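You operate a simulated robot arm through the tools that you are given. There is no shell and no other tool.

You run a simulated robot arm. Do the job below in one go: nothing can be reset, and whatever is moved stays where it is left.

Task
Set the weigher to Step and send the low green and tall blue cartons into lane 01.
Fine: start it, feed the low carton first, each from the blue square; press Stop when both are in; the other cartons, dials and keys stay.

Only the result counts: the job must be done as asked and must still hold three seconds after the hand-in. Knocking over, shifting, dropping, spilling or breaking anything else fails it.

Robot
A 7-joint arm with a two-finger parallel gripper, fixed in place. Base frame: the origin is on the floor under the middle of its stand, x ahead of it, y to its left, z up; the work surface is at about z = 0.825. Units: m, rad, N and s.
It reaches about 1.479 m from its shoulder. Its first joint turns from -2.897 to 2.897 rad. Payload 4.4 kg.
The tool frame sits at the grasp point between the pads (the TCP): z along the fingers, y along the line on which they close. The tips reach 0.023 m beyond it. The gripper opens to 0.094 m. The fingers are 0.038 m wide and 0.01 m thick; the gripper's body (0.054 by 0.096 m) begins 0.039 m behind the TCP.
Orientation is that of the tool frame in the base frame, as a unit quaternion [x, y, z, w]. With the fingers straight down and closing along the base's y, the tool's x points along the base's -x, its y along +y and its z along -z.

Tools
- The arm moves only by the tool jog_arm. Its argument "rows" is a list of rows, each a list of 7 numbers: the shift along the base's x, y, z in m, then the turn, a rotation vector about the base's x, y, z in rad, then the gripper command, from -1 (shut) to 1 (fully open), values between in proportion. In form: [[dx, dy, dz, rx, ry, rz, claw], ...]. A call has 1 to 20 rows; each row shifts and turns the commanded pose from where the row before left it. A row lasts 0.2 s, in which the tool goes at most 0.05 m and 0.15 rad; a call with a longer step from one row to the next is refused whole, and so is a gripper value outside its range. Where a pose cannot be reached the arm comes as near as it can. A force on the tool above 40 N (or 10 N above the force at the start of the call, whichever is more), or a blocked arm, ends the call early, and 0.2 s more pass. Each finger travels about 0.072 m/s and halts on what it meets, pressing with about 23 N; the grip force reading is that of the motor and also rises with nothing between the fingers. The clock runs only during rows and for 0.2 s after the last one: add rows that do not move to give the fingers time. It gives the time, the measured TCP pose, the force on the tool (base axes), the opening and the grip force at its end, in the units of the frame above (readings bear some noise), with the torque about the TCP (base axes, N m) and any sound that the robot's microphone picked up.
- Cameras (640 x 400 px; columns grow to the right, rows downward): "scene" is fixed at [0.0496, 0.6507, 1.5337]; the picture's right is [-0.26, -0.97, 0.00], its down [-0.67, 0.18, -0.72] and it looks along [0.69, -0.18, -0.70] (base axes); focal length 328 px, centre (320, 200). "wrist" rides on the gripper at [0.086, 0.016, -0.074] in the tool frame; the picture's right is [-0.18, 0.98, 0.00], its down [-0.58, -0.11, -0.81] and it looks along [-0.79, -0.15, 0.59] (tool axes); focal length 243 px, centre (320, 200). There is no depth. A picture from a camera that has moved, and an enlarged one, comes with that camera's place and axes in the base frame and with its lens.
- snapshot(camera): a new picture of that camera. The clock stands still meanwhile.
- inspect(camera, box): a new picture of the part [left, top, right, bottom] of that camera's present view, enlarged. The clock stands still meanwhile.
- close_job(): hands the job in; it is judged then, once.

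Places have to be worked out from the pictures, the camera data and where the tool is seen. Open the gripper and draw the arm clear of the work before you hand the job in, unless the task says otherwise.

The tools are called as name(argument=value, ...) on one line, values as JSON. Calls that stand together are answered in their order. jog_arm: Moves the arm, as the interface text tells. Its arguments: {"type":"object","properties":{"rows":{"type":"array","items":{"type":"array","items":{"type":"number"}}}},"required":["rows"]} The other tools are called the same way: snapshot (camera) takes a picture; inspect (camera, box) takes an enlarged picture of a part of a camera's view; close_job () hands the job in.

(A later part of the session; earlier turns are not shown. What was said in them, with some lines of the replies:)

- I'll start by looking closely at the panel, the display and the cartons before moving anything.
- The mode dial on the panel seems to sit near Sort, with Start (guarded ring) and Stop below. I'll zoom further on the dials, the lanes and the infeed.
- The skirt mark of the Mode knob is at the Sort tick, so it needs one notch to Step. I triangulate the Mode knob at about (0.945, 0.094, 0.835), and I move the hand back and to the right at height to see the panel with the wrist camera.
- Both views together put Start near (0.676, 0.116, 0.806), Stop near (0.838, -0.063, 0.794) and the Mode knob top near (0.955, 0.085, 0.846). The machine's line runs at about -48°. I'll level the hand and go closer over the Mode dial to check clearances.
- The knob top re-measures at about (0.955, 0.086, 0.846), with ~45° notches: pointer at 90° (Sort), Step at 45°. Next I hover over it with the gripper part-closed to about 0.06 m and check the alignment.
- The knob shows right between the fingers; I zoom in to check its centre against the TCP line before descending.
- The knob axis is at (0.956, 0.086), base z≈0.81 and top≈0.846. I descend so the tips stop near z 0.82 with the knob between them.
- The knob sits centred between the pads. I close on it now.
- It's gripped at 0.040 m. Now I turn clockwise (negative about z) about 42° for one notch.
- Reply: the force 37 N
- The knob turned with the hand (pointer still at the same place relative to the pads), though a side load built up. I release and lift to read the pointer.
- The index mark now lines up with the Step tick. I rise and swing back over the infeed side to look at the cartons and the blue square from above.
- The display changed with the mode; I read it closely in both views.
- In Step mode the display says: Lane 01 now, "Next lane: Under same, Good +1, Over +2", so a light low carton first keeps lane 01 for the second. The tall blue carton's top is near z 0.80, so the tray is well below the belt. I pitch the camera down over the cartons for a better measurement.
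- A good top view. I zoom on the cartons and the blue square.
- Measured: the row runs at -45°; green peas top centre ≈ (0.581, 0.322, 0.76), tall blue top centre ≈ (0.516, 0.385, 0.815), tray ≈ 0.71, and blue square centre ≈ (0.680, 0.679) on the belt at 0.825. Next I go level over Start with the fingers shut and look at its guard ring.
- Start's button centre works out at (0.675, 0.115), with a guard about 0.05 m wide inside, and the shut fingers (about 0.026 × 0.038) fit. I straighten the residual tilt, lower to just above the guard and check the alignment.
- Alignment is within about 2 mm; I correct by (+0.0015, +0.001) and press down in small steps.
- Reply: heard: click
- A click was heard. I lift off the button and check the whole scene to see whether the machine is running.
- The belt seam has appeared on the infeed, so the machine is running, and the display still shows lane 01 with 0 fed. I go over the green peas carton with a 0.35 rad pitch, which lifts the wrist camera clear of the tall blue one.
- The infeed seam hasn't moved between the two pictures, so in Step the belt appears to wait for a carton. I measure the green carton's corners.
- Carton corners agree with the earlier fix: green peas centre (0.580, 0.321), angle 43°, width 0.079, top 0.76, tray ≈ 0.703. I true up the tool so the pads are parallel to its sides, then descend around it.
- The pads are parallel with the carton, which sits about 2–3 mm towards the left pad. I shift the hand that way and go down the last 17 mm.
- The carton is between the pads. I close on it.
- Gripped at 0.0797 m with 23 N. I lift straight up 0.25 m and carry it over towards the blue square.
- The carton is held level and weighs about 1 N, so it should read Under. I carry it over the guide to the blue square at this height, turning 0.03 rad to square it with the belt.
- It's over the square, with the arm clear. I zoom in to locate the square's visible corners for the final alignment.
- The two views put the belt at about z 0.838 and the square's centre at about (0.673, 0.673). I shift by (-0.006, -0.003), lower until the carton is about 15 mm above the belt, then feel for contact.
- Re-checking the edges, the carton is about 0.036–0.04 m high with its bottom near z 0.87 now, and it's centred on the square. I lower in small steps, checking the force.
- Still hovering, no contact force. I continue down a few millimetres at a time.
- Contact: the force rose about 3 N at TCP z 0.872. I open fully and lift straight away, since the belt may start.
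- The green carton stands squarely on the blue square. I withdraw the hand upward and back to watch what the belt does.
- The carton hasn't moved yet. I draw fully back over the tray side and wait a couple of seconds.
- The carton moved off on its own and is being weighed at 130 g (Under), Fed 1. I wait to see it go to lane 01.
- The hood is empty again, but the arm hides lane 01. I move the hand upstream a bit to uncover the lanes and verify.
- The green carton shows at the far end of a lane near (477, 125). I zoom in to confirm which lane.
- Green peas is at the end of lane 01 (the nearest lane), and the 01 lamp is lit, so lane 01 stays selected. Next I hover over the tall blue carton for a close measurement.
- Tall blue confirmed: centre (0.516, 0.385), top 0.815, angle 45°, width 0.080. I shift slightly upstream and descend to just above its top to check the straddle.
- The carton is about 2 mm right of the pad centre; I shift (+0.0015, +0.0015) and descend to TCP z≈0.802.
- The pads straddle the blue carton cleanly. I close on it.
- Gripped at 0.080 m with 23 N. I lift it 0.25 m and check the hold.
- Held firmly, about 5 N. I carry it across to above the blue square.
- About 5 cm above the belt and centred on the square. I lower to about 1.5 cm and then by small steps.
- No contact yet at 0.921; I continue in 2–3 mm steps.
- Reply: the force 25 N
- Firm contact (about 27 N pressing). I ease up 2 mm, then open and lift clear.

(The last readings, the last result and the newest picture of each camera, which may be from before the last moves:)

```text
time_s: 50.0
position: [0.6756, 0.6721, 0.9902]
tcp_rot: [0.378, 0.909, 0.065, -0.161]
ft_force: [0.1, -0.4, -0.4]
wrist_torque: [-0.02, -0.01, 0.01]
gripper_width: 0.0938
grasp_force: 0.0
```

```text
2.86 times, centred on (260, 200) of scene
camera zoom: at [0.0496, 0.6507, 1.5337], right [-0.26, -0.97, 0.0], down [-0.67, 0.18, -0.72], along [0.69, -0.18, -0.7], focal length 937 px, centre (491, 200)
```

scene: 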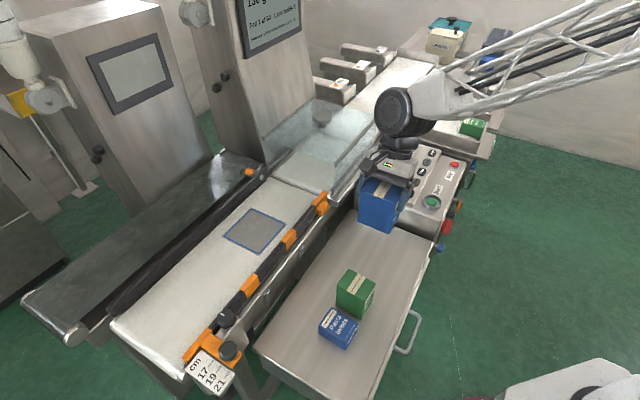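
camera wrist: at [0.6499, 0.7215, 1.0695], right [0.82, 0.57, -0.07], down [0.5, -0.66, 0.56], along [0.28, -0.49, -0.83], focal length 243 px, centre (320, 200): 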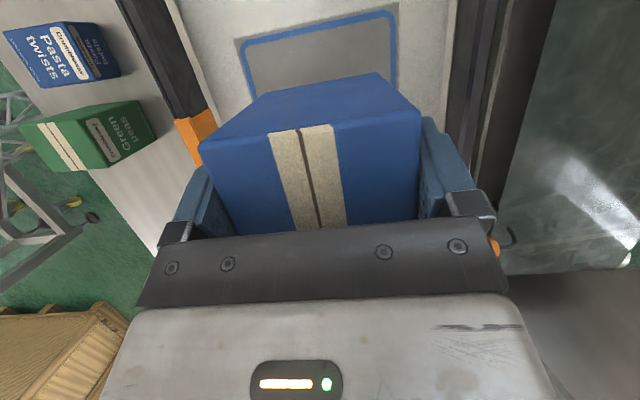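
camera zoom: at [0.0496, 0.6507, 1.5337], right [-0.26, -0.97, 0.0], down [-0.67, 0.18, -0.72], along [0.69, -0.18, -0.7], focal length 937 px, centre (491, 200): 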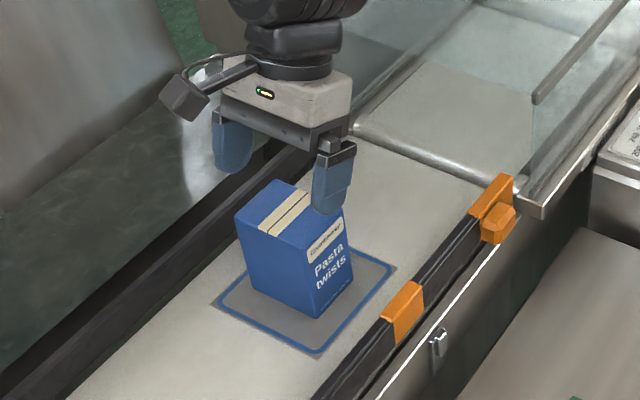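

The tall blue stands squarely on the square. I raise more and withdraw towards the panel side, unpitching the hand on the way while the carton is fed.

jog_arm(rows=[[0, 0, 0.045, 0, 0, 0, 1], [-0.02, -0.035, 0.02, 0, 0, 0, 1], [-0.02, -0.043, 0, 0, 0, 0, 1], [-0.02, -0.043, 0, 0, 0, 0, 1], [-0.02, -0.043, 0, -0.03, -0.03, 0, 1], [-0.01, -0.045, 0, -0.03, -0.03, 0, 1], [0, -0.047, 0, -0.03, -0.03, 0, 1], [0, -0.047, 0, -0.03, -0.03, 0, 1], [0, -0.047, 0, -0.03, -0.03, 0, 1], [0.01, -0.045, 0, -0.03, -0.03, 0, 1], [0.01, -0.045, 0, -0.03, -0.03, 0, 1], [0, 0, 0, -0.0375, -0.0375, 0, 1]])

snapshot(camera="scene")

inspect(camera="scene", box=[225, 0, 325, 70])

```text
time_s: 52.6
position: [0.6051, 0.2303, 1.0545]
tcp_rot: [0.383, 0.924, -0.001, 0.001]
ft_force: [0.0, 0.7, 0.1]
wrist_torque: [0.0, 0.01, -0.03]
gripper_width: 0.0942
grasp_force: 0.0
```

```text
taken
```

scene: 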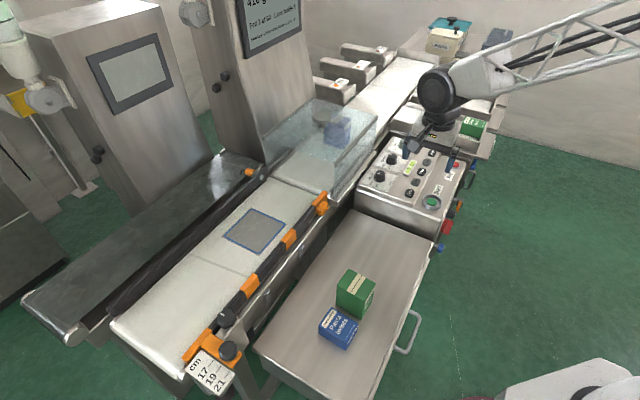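

```text
5.71 times, centred on (275, 35) of scene
camera zoom: at [0.0496, 0.6507, 1.5337], right [-0.26, -0.97, 0.0], down [-0.67, 0.18, -0.72], along [0.69, -0.18, -0.7], focal length 1873 px, centre (577, 1143)
```

zoom: 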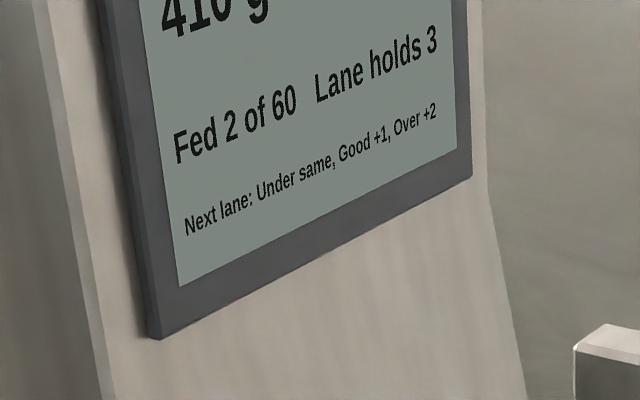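

The tall blue carton is on the scale at 410 g, Fed 2. I hold still for two seconds and watch it go.

jog_arm(rows=[[0, 0, 0, 0, 0, 0, 0.5], [0, 0, 0, 0, 0, 0, 0], [0, 0, 0, 0, 0, 0, -0.5], [0, 0, 0, 0, 0, 0, -1], [0, 0, 0, 0, 0, 0, -1], [0, 0, 0, 0, 0, 0, -1], [0, 0, 0, 0, 0, 0, -1], [0, 0, 0, 0, 0, 0, -1], [0, 0, 0, 0, 0, 0, -1], [0, 0, 0, 0, 0, 0, -1]])

snapshot(camera="scene")

snapshot(camera="wrist")

```text
time_s: 54.8
position: [0.6036, 0.2319, 1.0547]
tcp_rot: [0.383, 0.924, -0.002, 0.0]
ft_force: [0.5, 0.8, -0.4]
wrist_torque: [0.01, 0.01, -0.02]
gripper_width: 0.0
grasp_force: 23.0
```

```text
taken
```

scene: 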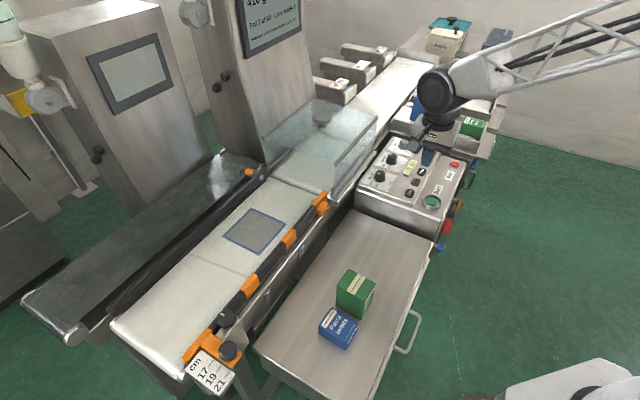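

```text
taken
camera wrist: at [0.5562, 0.3031, 1.1294], right [0.83, 0.56, 0.0], down [0.33, -0.49, 0.81], along [0.45, -0.67, -0.59], focal length 243 px, centre (320, 200)
```

wrist: 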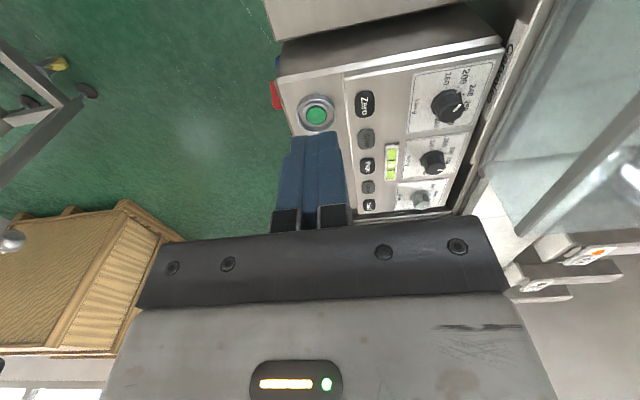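

A bit of blue shows near (417, 105) behind the wrist, entering lane 01. I wait another second and look closely.

jog_arm(rows=[[0, 0, 0, 0, 0, 0, -1], [0, 0, 0, 0, 0, 0, -1], [0, 0, 0, 0, 0, 0, -1], [0, 0, 0, 0, 0, 0, -1], [0, 0, 0, 0, 0, 0, -1], [0, 0, 0, 0, 0, 0, -1]])

inspect(camera="scene", box=[380, 50, 520, 180])

inspect(camera="scene", box=[300, 30, 440, 140])

```text
time_s: 56.2
position: [0.6059, 0.2304, 1.0546]
tcp_rot: [0.384, 0.923, -0.001, 0.001]
ft_force: [0.1, -0.5, -0.3]
wrist_torque: [0.0, -0.01, -0.02]
gripper_width: 0.0002
grasp_force: 23.3
```

```text
3.08 times, centred on (450, 115) of scene
camera zoom: at [0.0496, 0.6507, 1.5337], right [-0.26, -0.97, 0.0], down [-0.67, 0.18, -0.72], along [0.69, -0.18, -0.7], focal length 1009 px, centre (-80, 462)
```

zoom: 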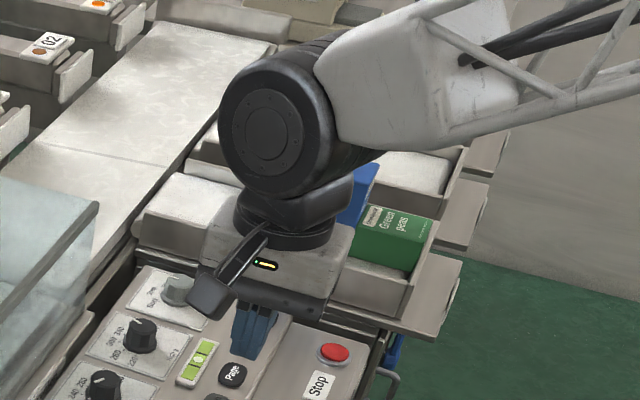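

```text
3.64 times, centred on (370, 85) of scene
camera zoom: at [0.0496, 0.6507, 1.5337], right [-0.26, -0.97, 0.0], down [-0.67, 0.18, -0.72], along [0.69, -0.18, -0.7], focal length 1192 px, centre (138, 618)
```

zoom: 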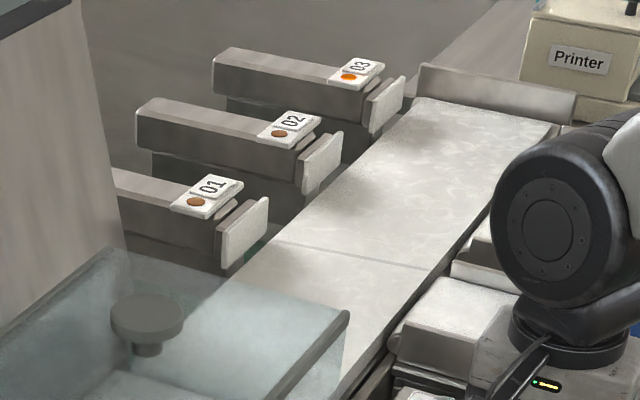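

Both cartons appear in lane 01 and lamp 03 is now lit (next lane). I go to hover above Stop, which also gives a wrist view of lane 01.

jog_arm(rows=[[0.0278, -0.0358, 0, 0, 0, 0, -1], [0.0278, -0.0358, 0, 0, 0, 0, -1], [0.0278, -0.0358, 0, 0, 0, 0, -1], [0.0278, -0.0358, 0, 0, 0, 0, -1], [0.0278, -0.0358, 0, 0, 0, 0, -1], [0.0278, -0.0358, 0, 0, 0, 0, -1], [0.0278, -0.0358, -0.01, 0, 0, 0, -1], [0.0278, -0.0358, -0.02, 0, 0, 0, -1], [0, 0, 0, 0, 0, 0, -1]])

snapshot(camera="wrist")

snapshot(camera="scene")

```text
time_s: 58.2
position: [0.8277, -0.0547, 1.0239]
tcp_rot: [0.383, 0.924, -0.001, 0.001]
ft_force: [-0.1, 0.9, 1.4]
wrist_torque: [0.0, 0.02, 0.02]
gripper_width: 0.0
grasp_force: 22.6
```

```text
taken
camera wrist: at [0.7785, 0.0174, 1.0986], right [0.83, 0.56, 0.0], down [0.33, -0.49, 0.81], along [0.45, -0.67, -0.59], focal length 243 px, centre (320, 200)
```

wrist: 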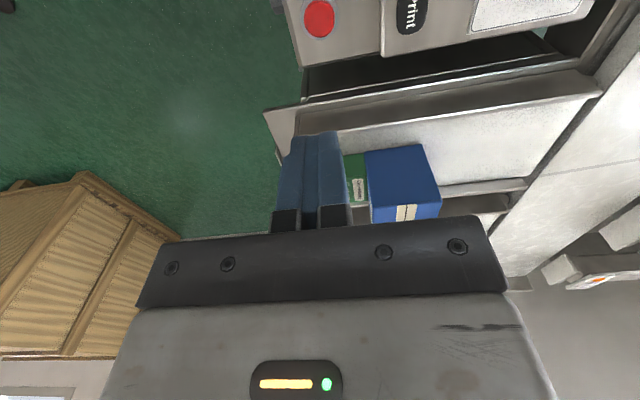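

```text
taken
```

scene: 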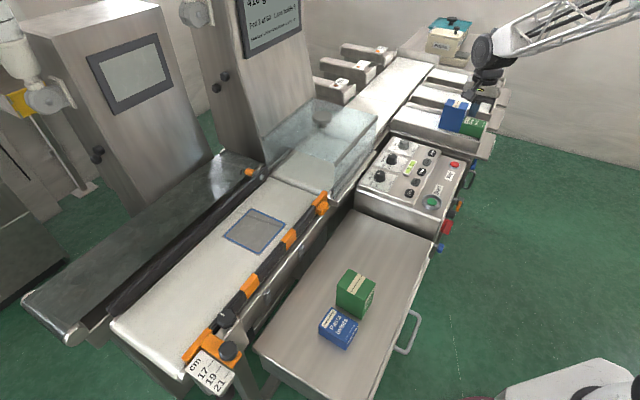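

Both cartons stand side by side in lane 01. Stop sits at about (0.828, -0.057); I descend to just above it and check the alignment.

jog_arm(rows=[[0.0005, -0.0015, -0.04, 0, 0, 0, -1], [0, 0, -0.045, 0, 0, 0, -1], [0, 0, -0.045, 0, 0, 0, -1], [0, 0, -0.025, 0, 0, 0, -1], [0, 0, 0, 0, 0, 0, -1]])

inspect(camera="wrist", box=[240, 50, 400, 200])

inspect(camera="scene", box=[410, 90, 510, 190])

```text
time_s: 59.4
position: [0.8273, -0.0552, 0.8688]
tcp_rot: [0.384, 0.923, -0.001, -0.001]
ft_force: [0.9, -0.3, 0.4]
wrist_torque: [0.0, 0.02, 0.02]
gripper_width: 0.0003
grasp_force: 22.7
```

```text
2.67 times, centred on (320, 125) of wrist
camera zoom: at [0.7793, 0.0158, 0.9428], right [0.83, 0.56, 0.0], down [0.33, -0.49, 0.81], along [0.45, -0.67, -0.59], focal length 647 px, centre (320, 400)
```

zoom: 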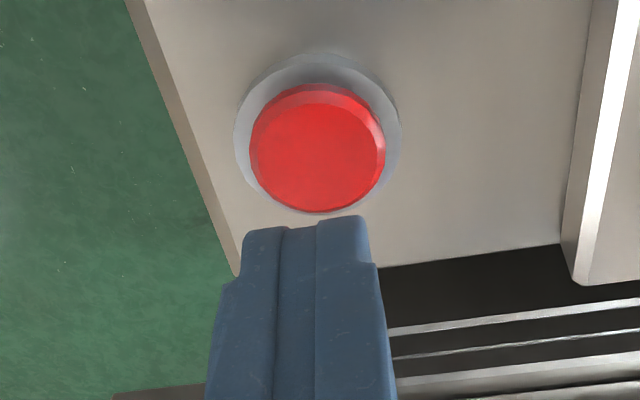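

```text
4.00 times, centred on (460, 140) of scene
camera zoom: at [0.0496, 0.6507, 1.5337], right [-0.26, -0.97, 0.0], down [-0.67, 0.18, -0.72], along [0.69, -0.18, -0.7], focal length 1311 px, centre (-240, 440)
```

zoom: 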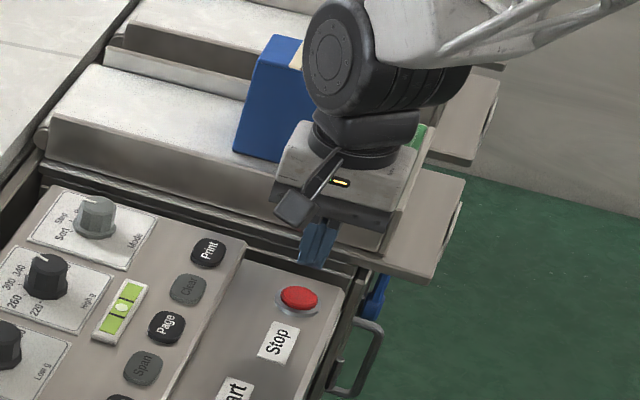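

The button lies right under the fingertips. I press with the same small steps as for Start.

jog_arm(rows=[[0, 0, -0.02, 0, 0, 0, -1], [0, 0, -0.014, 0, 0, 0, -1], [0, 0, -0.004, 0, 0, 0, -1], [0, 0, -0.003, 0, 0, 0, -1]])

```text
time_s: 60.4
position: [0.8279, -0.0558, 0.8291]
tcp_rot: [0.384, 0.923, -0.002, 0.0]
ft_force: [-2.6, 0.0, 7.3]
wrist_torque: [0.0, 0.06, -0.01]
gripper_width: 0.0002
grasp_force: 22.9
heard: click
```

A click again. I lift off and withdraw, then verify the machine, the lanes and the tray.

jog_arm(rows=[[0, 0, 0.03, 0, 0, 0, -1], [0, 0, 0.05, 0, 0, 0, -1], [0, 0, 0.05, 0, 0, 0, -0.5], [0, 0, 0.05, 0, 0, 0, 0], [-0.03, 0.035, 0.01, 0, 0, 0, 0.5], [-0.03, 0.035, 0.01, 0, 0, 0, 1], [-0.03, 0.035, 0, 0, 0, 0, 1], [-0.03, 0.035, 0, 0, 0, 0, 1], [-0.03, 0.035, 0, 0, 0, 0, 1], [-0.03, 0.035, 0, 0, 0, 0, 1], [-0.03, 0.035, 0, 0, 0, 0, 1], [-0.03, 0.035, 0, 0, 0, 0, 1], [0, 0, 0, 0, 0, 0, 1]])

snapshot(camera="scene")

snapshot(camera="wrist")

inspect(camera="scene", box=[225, 0, 325, 70])

```text
time_s: 63.2
position: [0.5871, 0.2233, 1.0267]
tcp_rot: [0.383, 0.924, -0.001, 0.0]
ft_force: [0.0, 0.3, 0.5]
wrist_torque: [-0.01, 0.0, 0.0]
gripper_width: 0.094
grasp_force: 0.1
```

```text
taken
```

scene: 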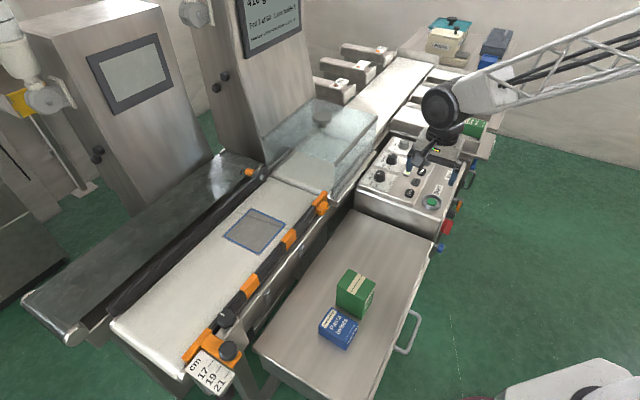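

```text
taken
camera wrist: at [0.5394, 0.2952, 1.1015], right [0.83, 0.56, 0.0], down [0.33, -0.49, 0.81], along [0.45, -0.67, -0.59], focal length 243 px, centre (320, 200)
```

wrist: 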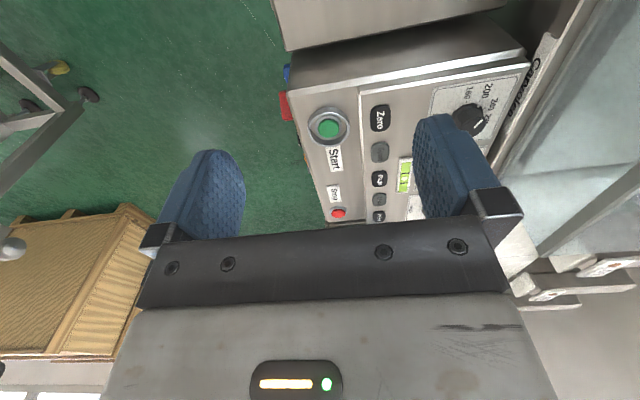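

```text
5.71 times, centred on (275, 35) of scene
camera zoom: at [0.0496, 0.6507, 1.5337], right [-0.26, -0.97, 0.0], down [-0.67, 0.18, -0.72], along [0.69, -0.18, -0.7], focal length 1873 px, centre (577, 1143)
```

zoom: 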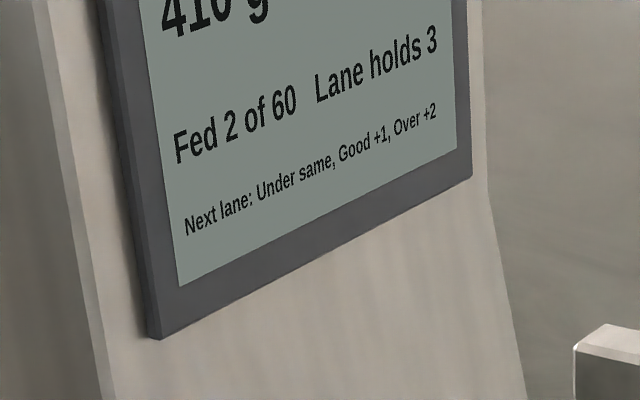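

Display shows Fed 2. I draw the arm further back over open space, then check the panel, lanes, lamps and belt seams once more.

jog_arm(rows=[[-0.03, 0.03, 0.02, 0, 0, 0, 1], [-0.03, 0.03, 0.02, 0, 0, 0, 1], [-0.03, 0.03, 0.02, 0, 0, 0, 1], [-0.03, 0.03, 0.02, 0, 0, 0, 1], [-0.03, 0.02, 0.02, 0, 0, 0, 1], [0, 0, 0, 0, 0, 0, 1], [0, 0, 0, 0, 0, 0, 1], [0, 0, 0, 0, 0, 0, 1]])

snapshot(camera="scene")

inspect(camera="scene", box=[340, 120, 500, 220])

inspect(camera="scene", box=[300, 30, 520, 170])

inspect(camera="scene", box=[380, 130, 428, 160])

```text
time_s: 65.0
position: [0.4391, 0.3637, 1.1286]
tcp_rot: [0.383, 0.924, -0.001, 0.0]
ft_force: [0.3, -0.2, 0.5]
wrist_torque: [-0.03, -0.03, 0.01]
gripper_width: 0.0939
grasp_force: 0.0
```

```text
taken
```

scene: 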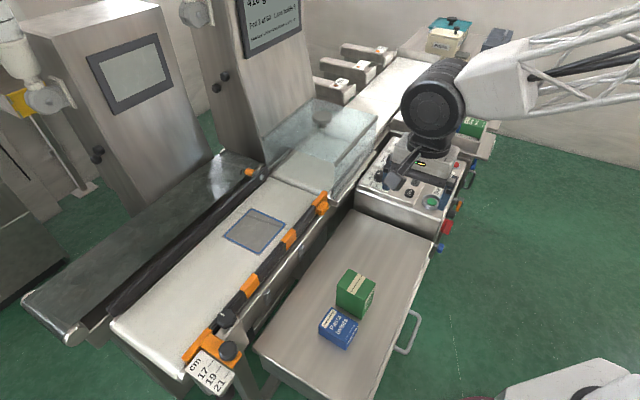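

```text
4.00 times, centred on (420, 170) of scene
camera zoom: at [0.0496, 0.6507, 1.5337], right [-0.26, -0.97, 0.0], down [-0.67, 0.18, -0.72], along [0.69, -0.18, -0.7], focal length 1311 px, centre (-80, 320)
```

zoom: 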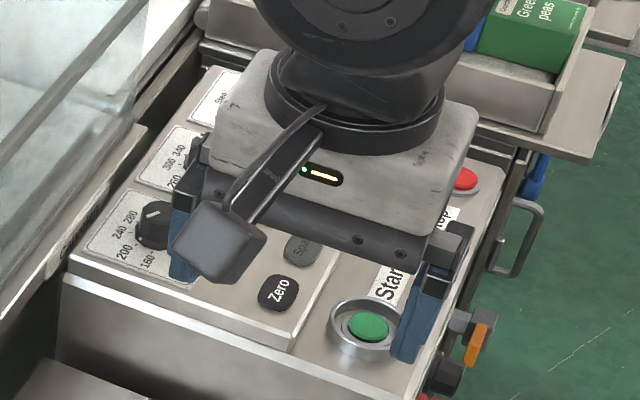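

```text
2.86 times, centred on (410, 100) of scene
camera zoom: at [0.0496, 0.6507, 1.5337], right [-0.26, -0.97, 0.0], down [-0.67, 0.18, -0.72], along [0.69, -0.18, -0.7], focal length 937 px, centre (63, 486)
```

zoom: 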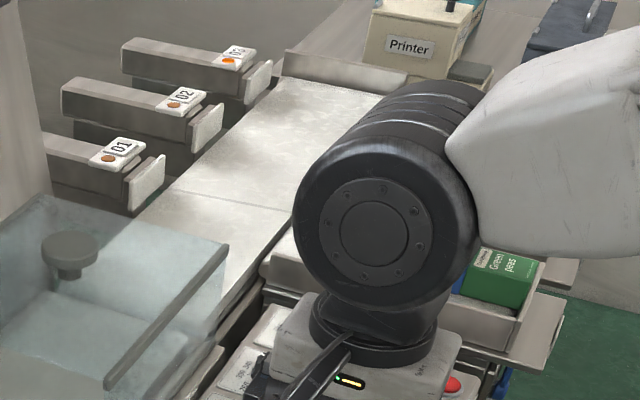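

```text
13.33 times, centred on (404, 145) of scene
camera zoom: at [0.0496, 0.6507, 1.5337], right [-0.26, -0.97, 0.0], down [-0.67, 0.18, -0.72], along [0.69, -0.18, -0.7], focal length 4371 px, centre (-800, 933)
```

zoom: 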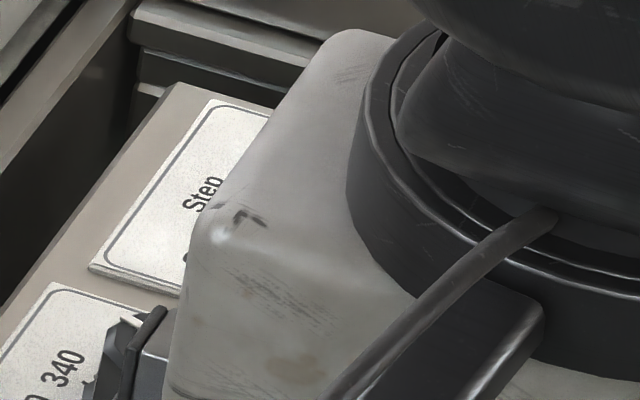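

The hand blocks the view of the panel from the scene camera. I move it aside to the right and higher, then compare once more.

jog_arm(rows=[[0, -0.04, 0.025, 0, 0, 0, 1], [0, -0.04, 0.025, 0, 0, 0, 1], [0, -0.04, 0.02, 0, 0, 0, 1], [0, -0.045, 0.02, 0, 0, 0, 1], [0, -0.045, 0.02, 0, 0, 0, 1], [0, -0.045, 0.02, 0, 0, 0, 1], [0, -0.045, 0.02, 0, 0, 0, 1], [0, -0.045, 0.02, 0, 0, 0, 1], [0, -0.045, 0, 0, 0, 0, 1], [0, -0.045, 0, 0, 0, 0, 1], [0, 0, 0, 0, 0, 0, 1]])

snapshot(camera="scene")

inspect(camera="scene", box=[340, 120, 500, 220])

inspect(camera="scene", box=[300, 30, 520, 170])

inspect(camera="scene", box=[380, 130, 428, 160])

```text
time_s: 67.4
position: [0.4388, -0.0721, 1.2992]
tcp_rot: [0.383, 0.924, -0.001, 0.001]
ft_force: [-0.2, -0.8, 0.5]
wrist_torque: [0.04, 0.01, 0.0]
gripper_width: 0.094
grasp_force: 0.0
```

```text
taken
```

scene: 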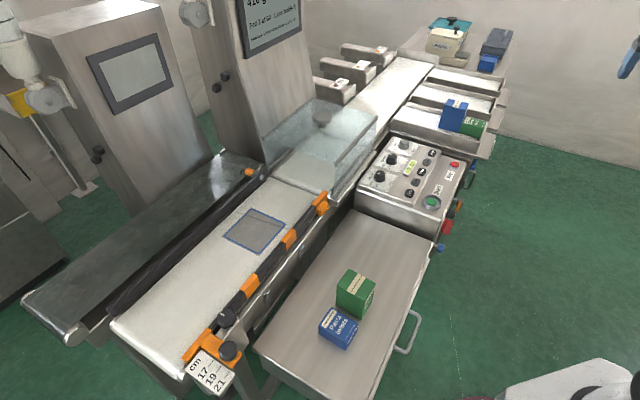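

```text
4.00 times, centred on (420, 170) of scene
camera zoom: at [0.0496, 0.6507, 1.5337], right [-0.26, -0.97, 0.0], down [-0.67, 0.18, -0.72], along [0.69, -0.18, -0.7], focal length 1311 px, centre (-80, 320)
```

zoom: 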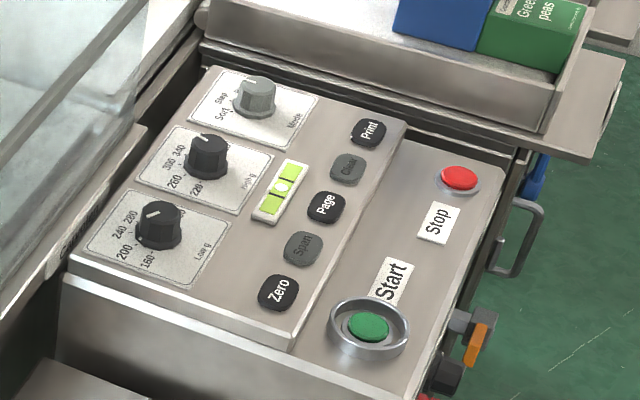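

```text
2.86 times, centred on (410, 100) of scene
camera zoom: at [0.0496, 0.6507, 1.5337], right [-0.26, -0.97, 0.0], down [-0.67, 0.18, -0.72], along [0.69, -0.18, -0.7], focal length 937 px, centre (63, 486)
```

zoom: 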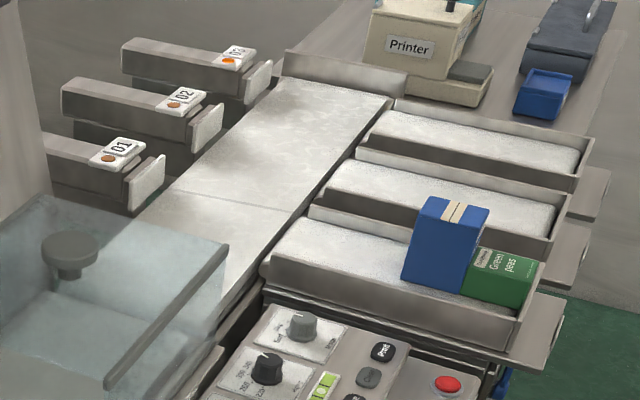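

```text
13.33 times, centred on (404, 145) of scene
camera zoom: at [0.0496, 0.6507, 1.5337], right [-0.26, -0.97, 0.0], down [-0.67, 0.18, -0.72], along [0.69, -0.18, -0.7], focal length 4371 px, centre (-800, 933)
```

zoom: 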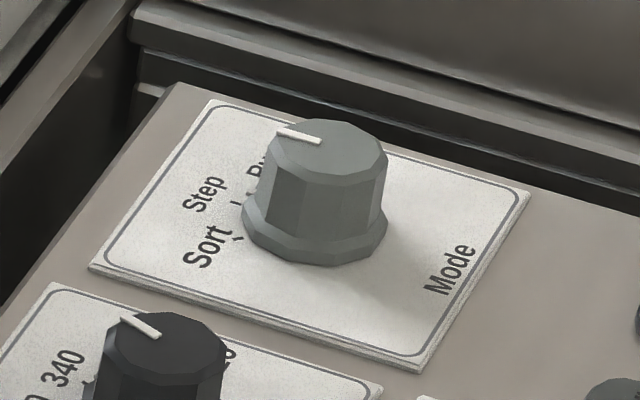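

The mode dial is on Step. Both cartons stand in lane 01. Start and Stop each clicked, the belt seams are still, the other dials and cartons are where they began, and the gripper is open and clear. I hand the job in.

close_job()

```text
The job is handed in.
```

I handed the job in. The weigher is set to Step, and the low green and tall blue cartons are both in lane 01.

- **Feeding:** I pressed Start and placed the low green carton on the blue square first. It weighed 130 g (Under), so lane 01 stayed selected. I then placed the tall blue carton on the square. It weighed 410 g, and both cartons now stand side by side in lane 01.
- **Stopping:** I pressed Stop once both were in, and it clicked. The belts were still in the last two pictures, but they also sit still between cartons, so the click is the main sign it stopped.
- **Rest of the work area:** The low and high weight dials, the other keys and the other two cartons look unchanged from the start. The gripper is open and well clear.
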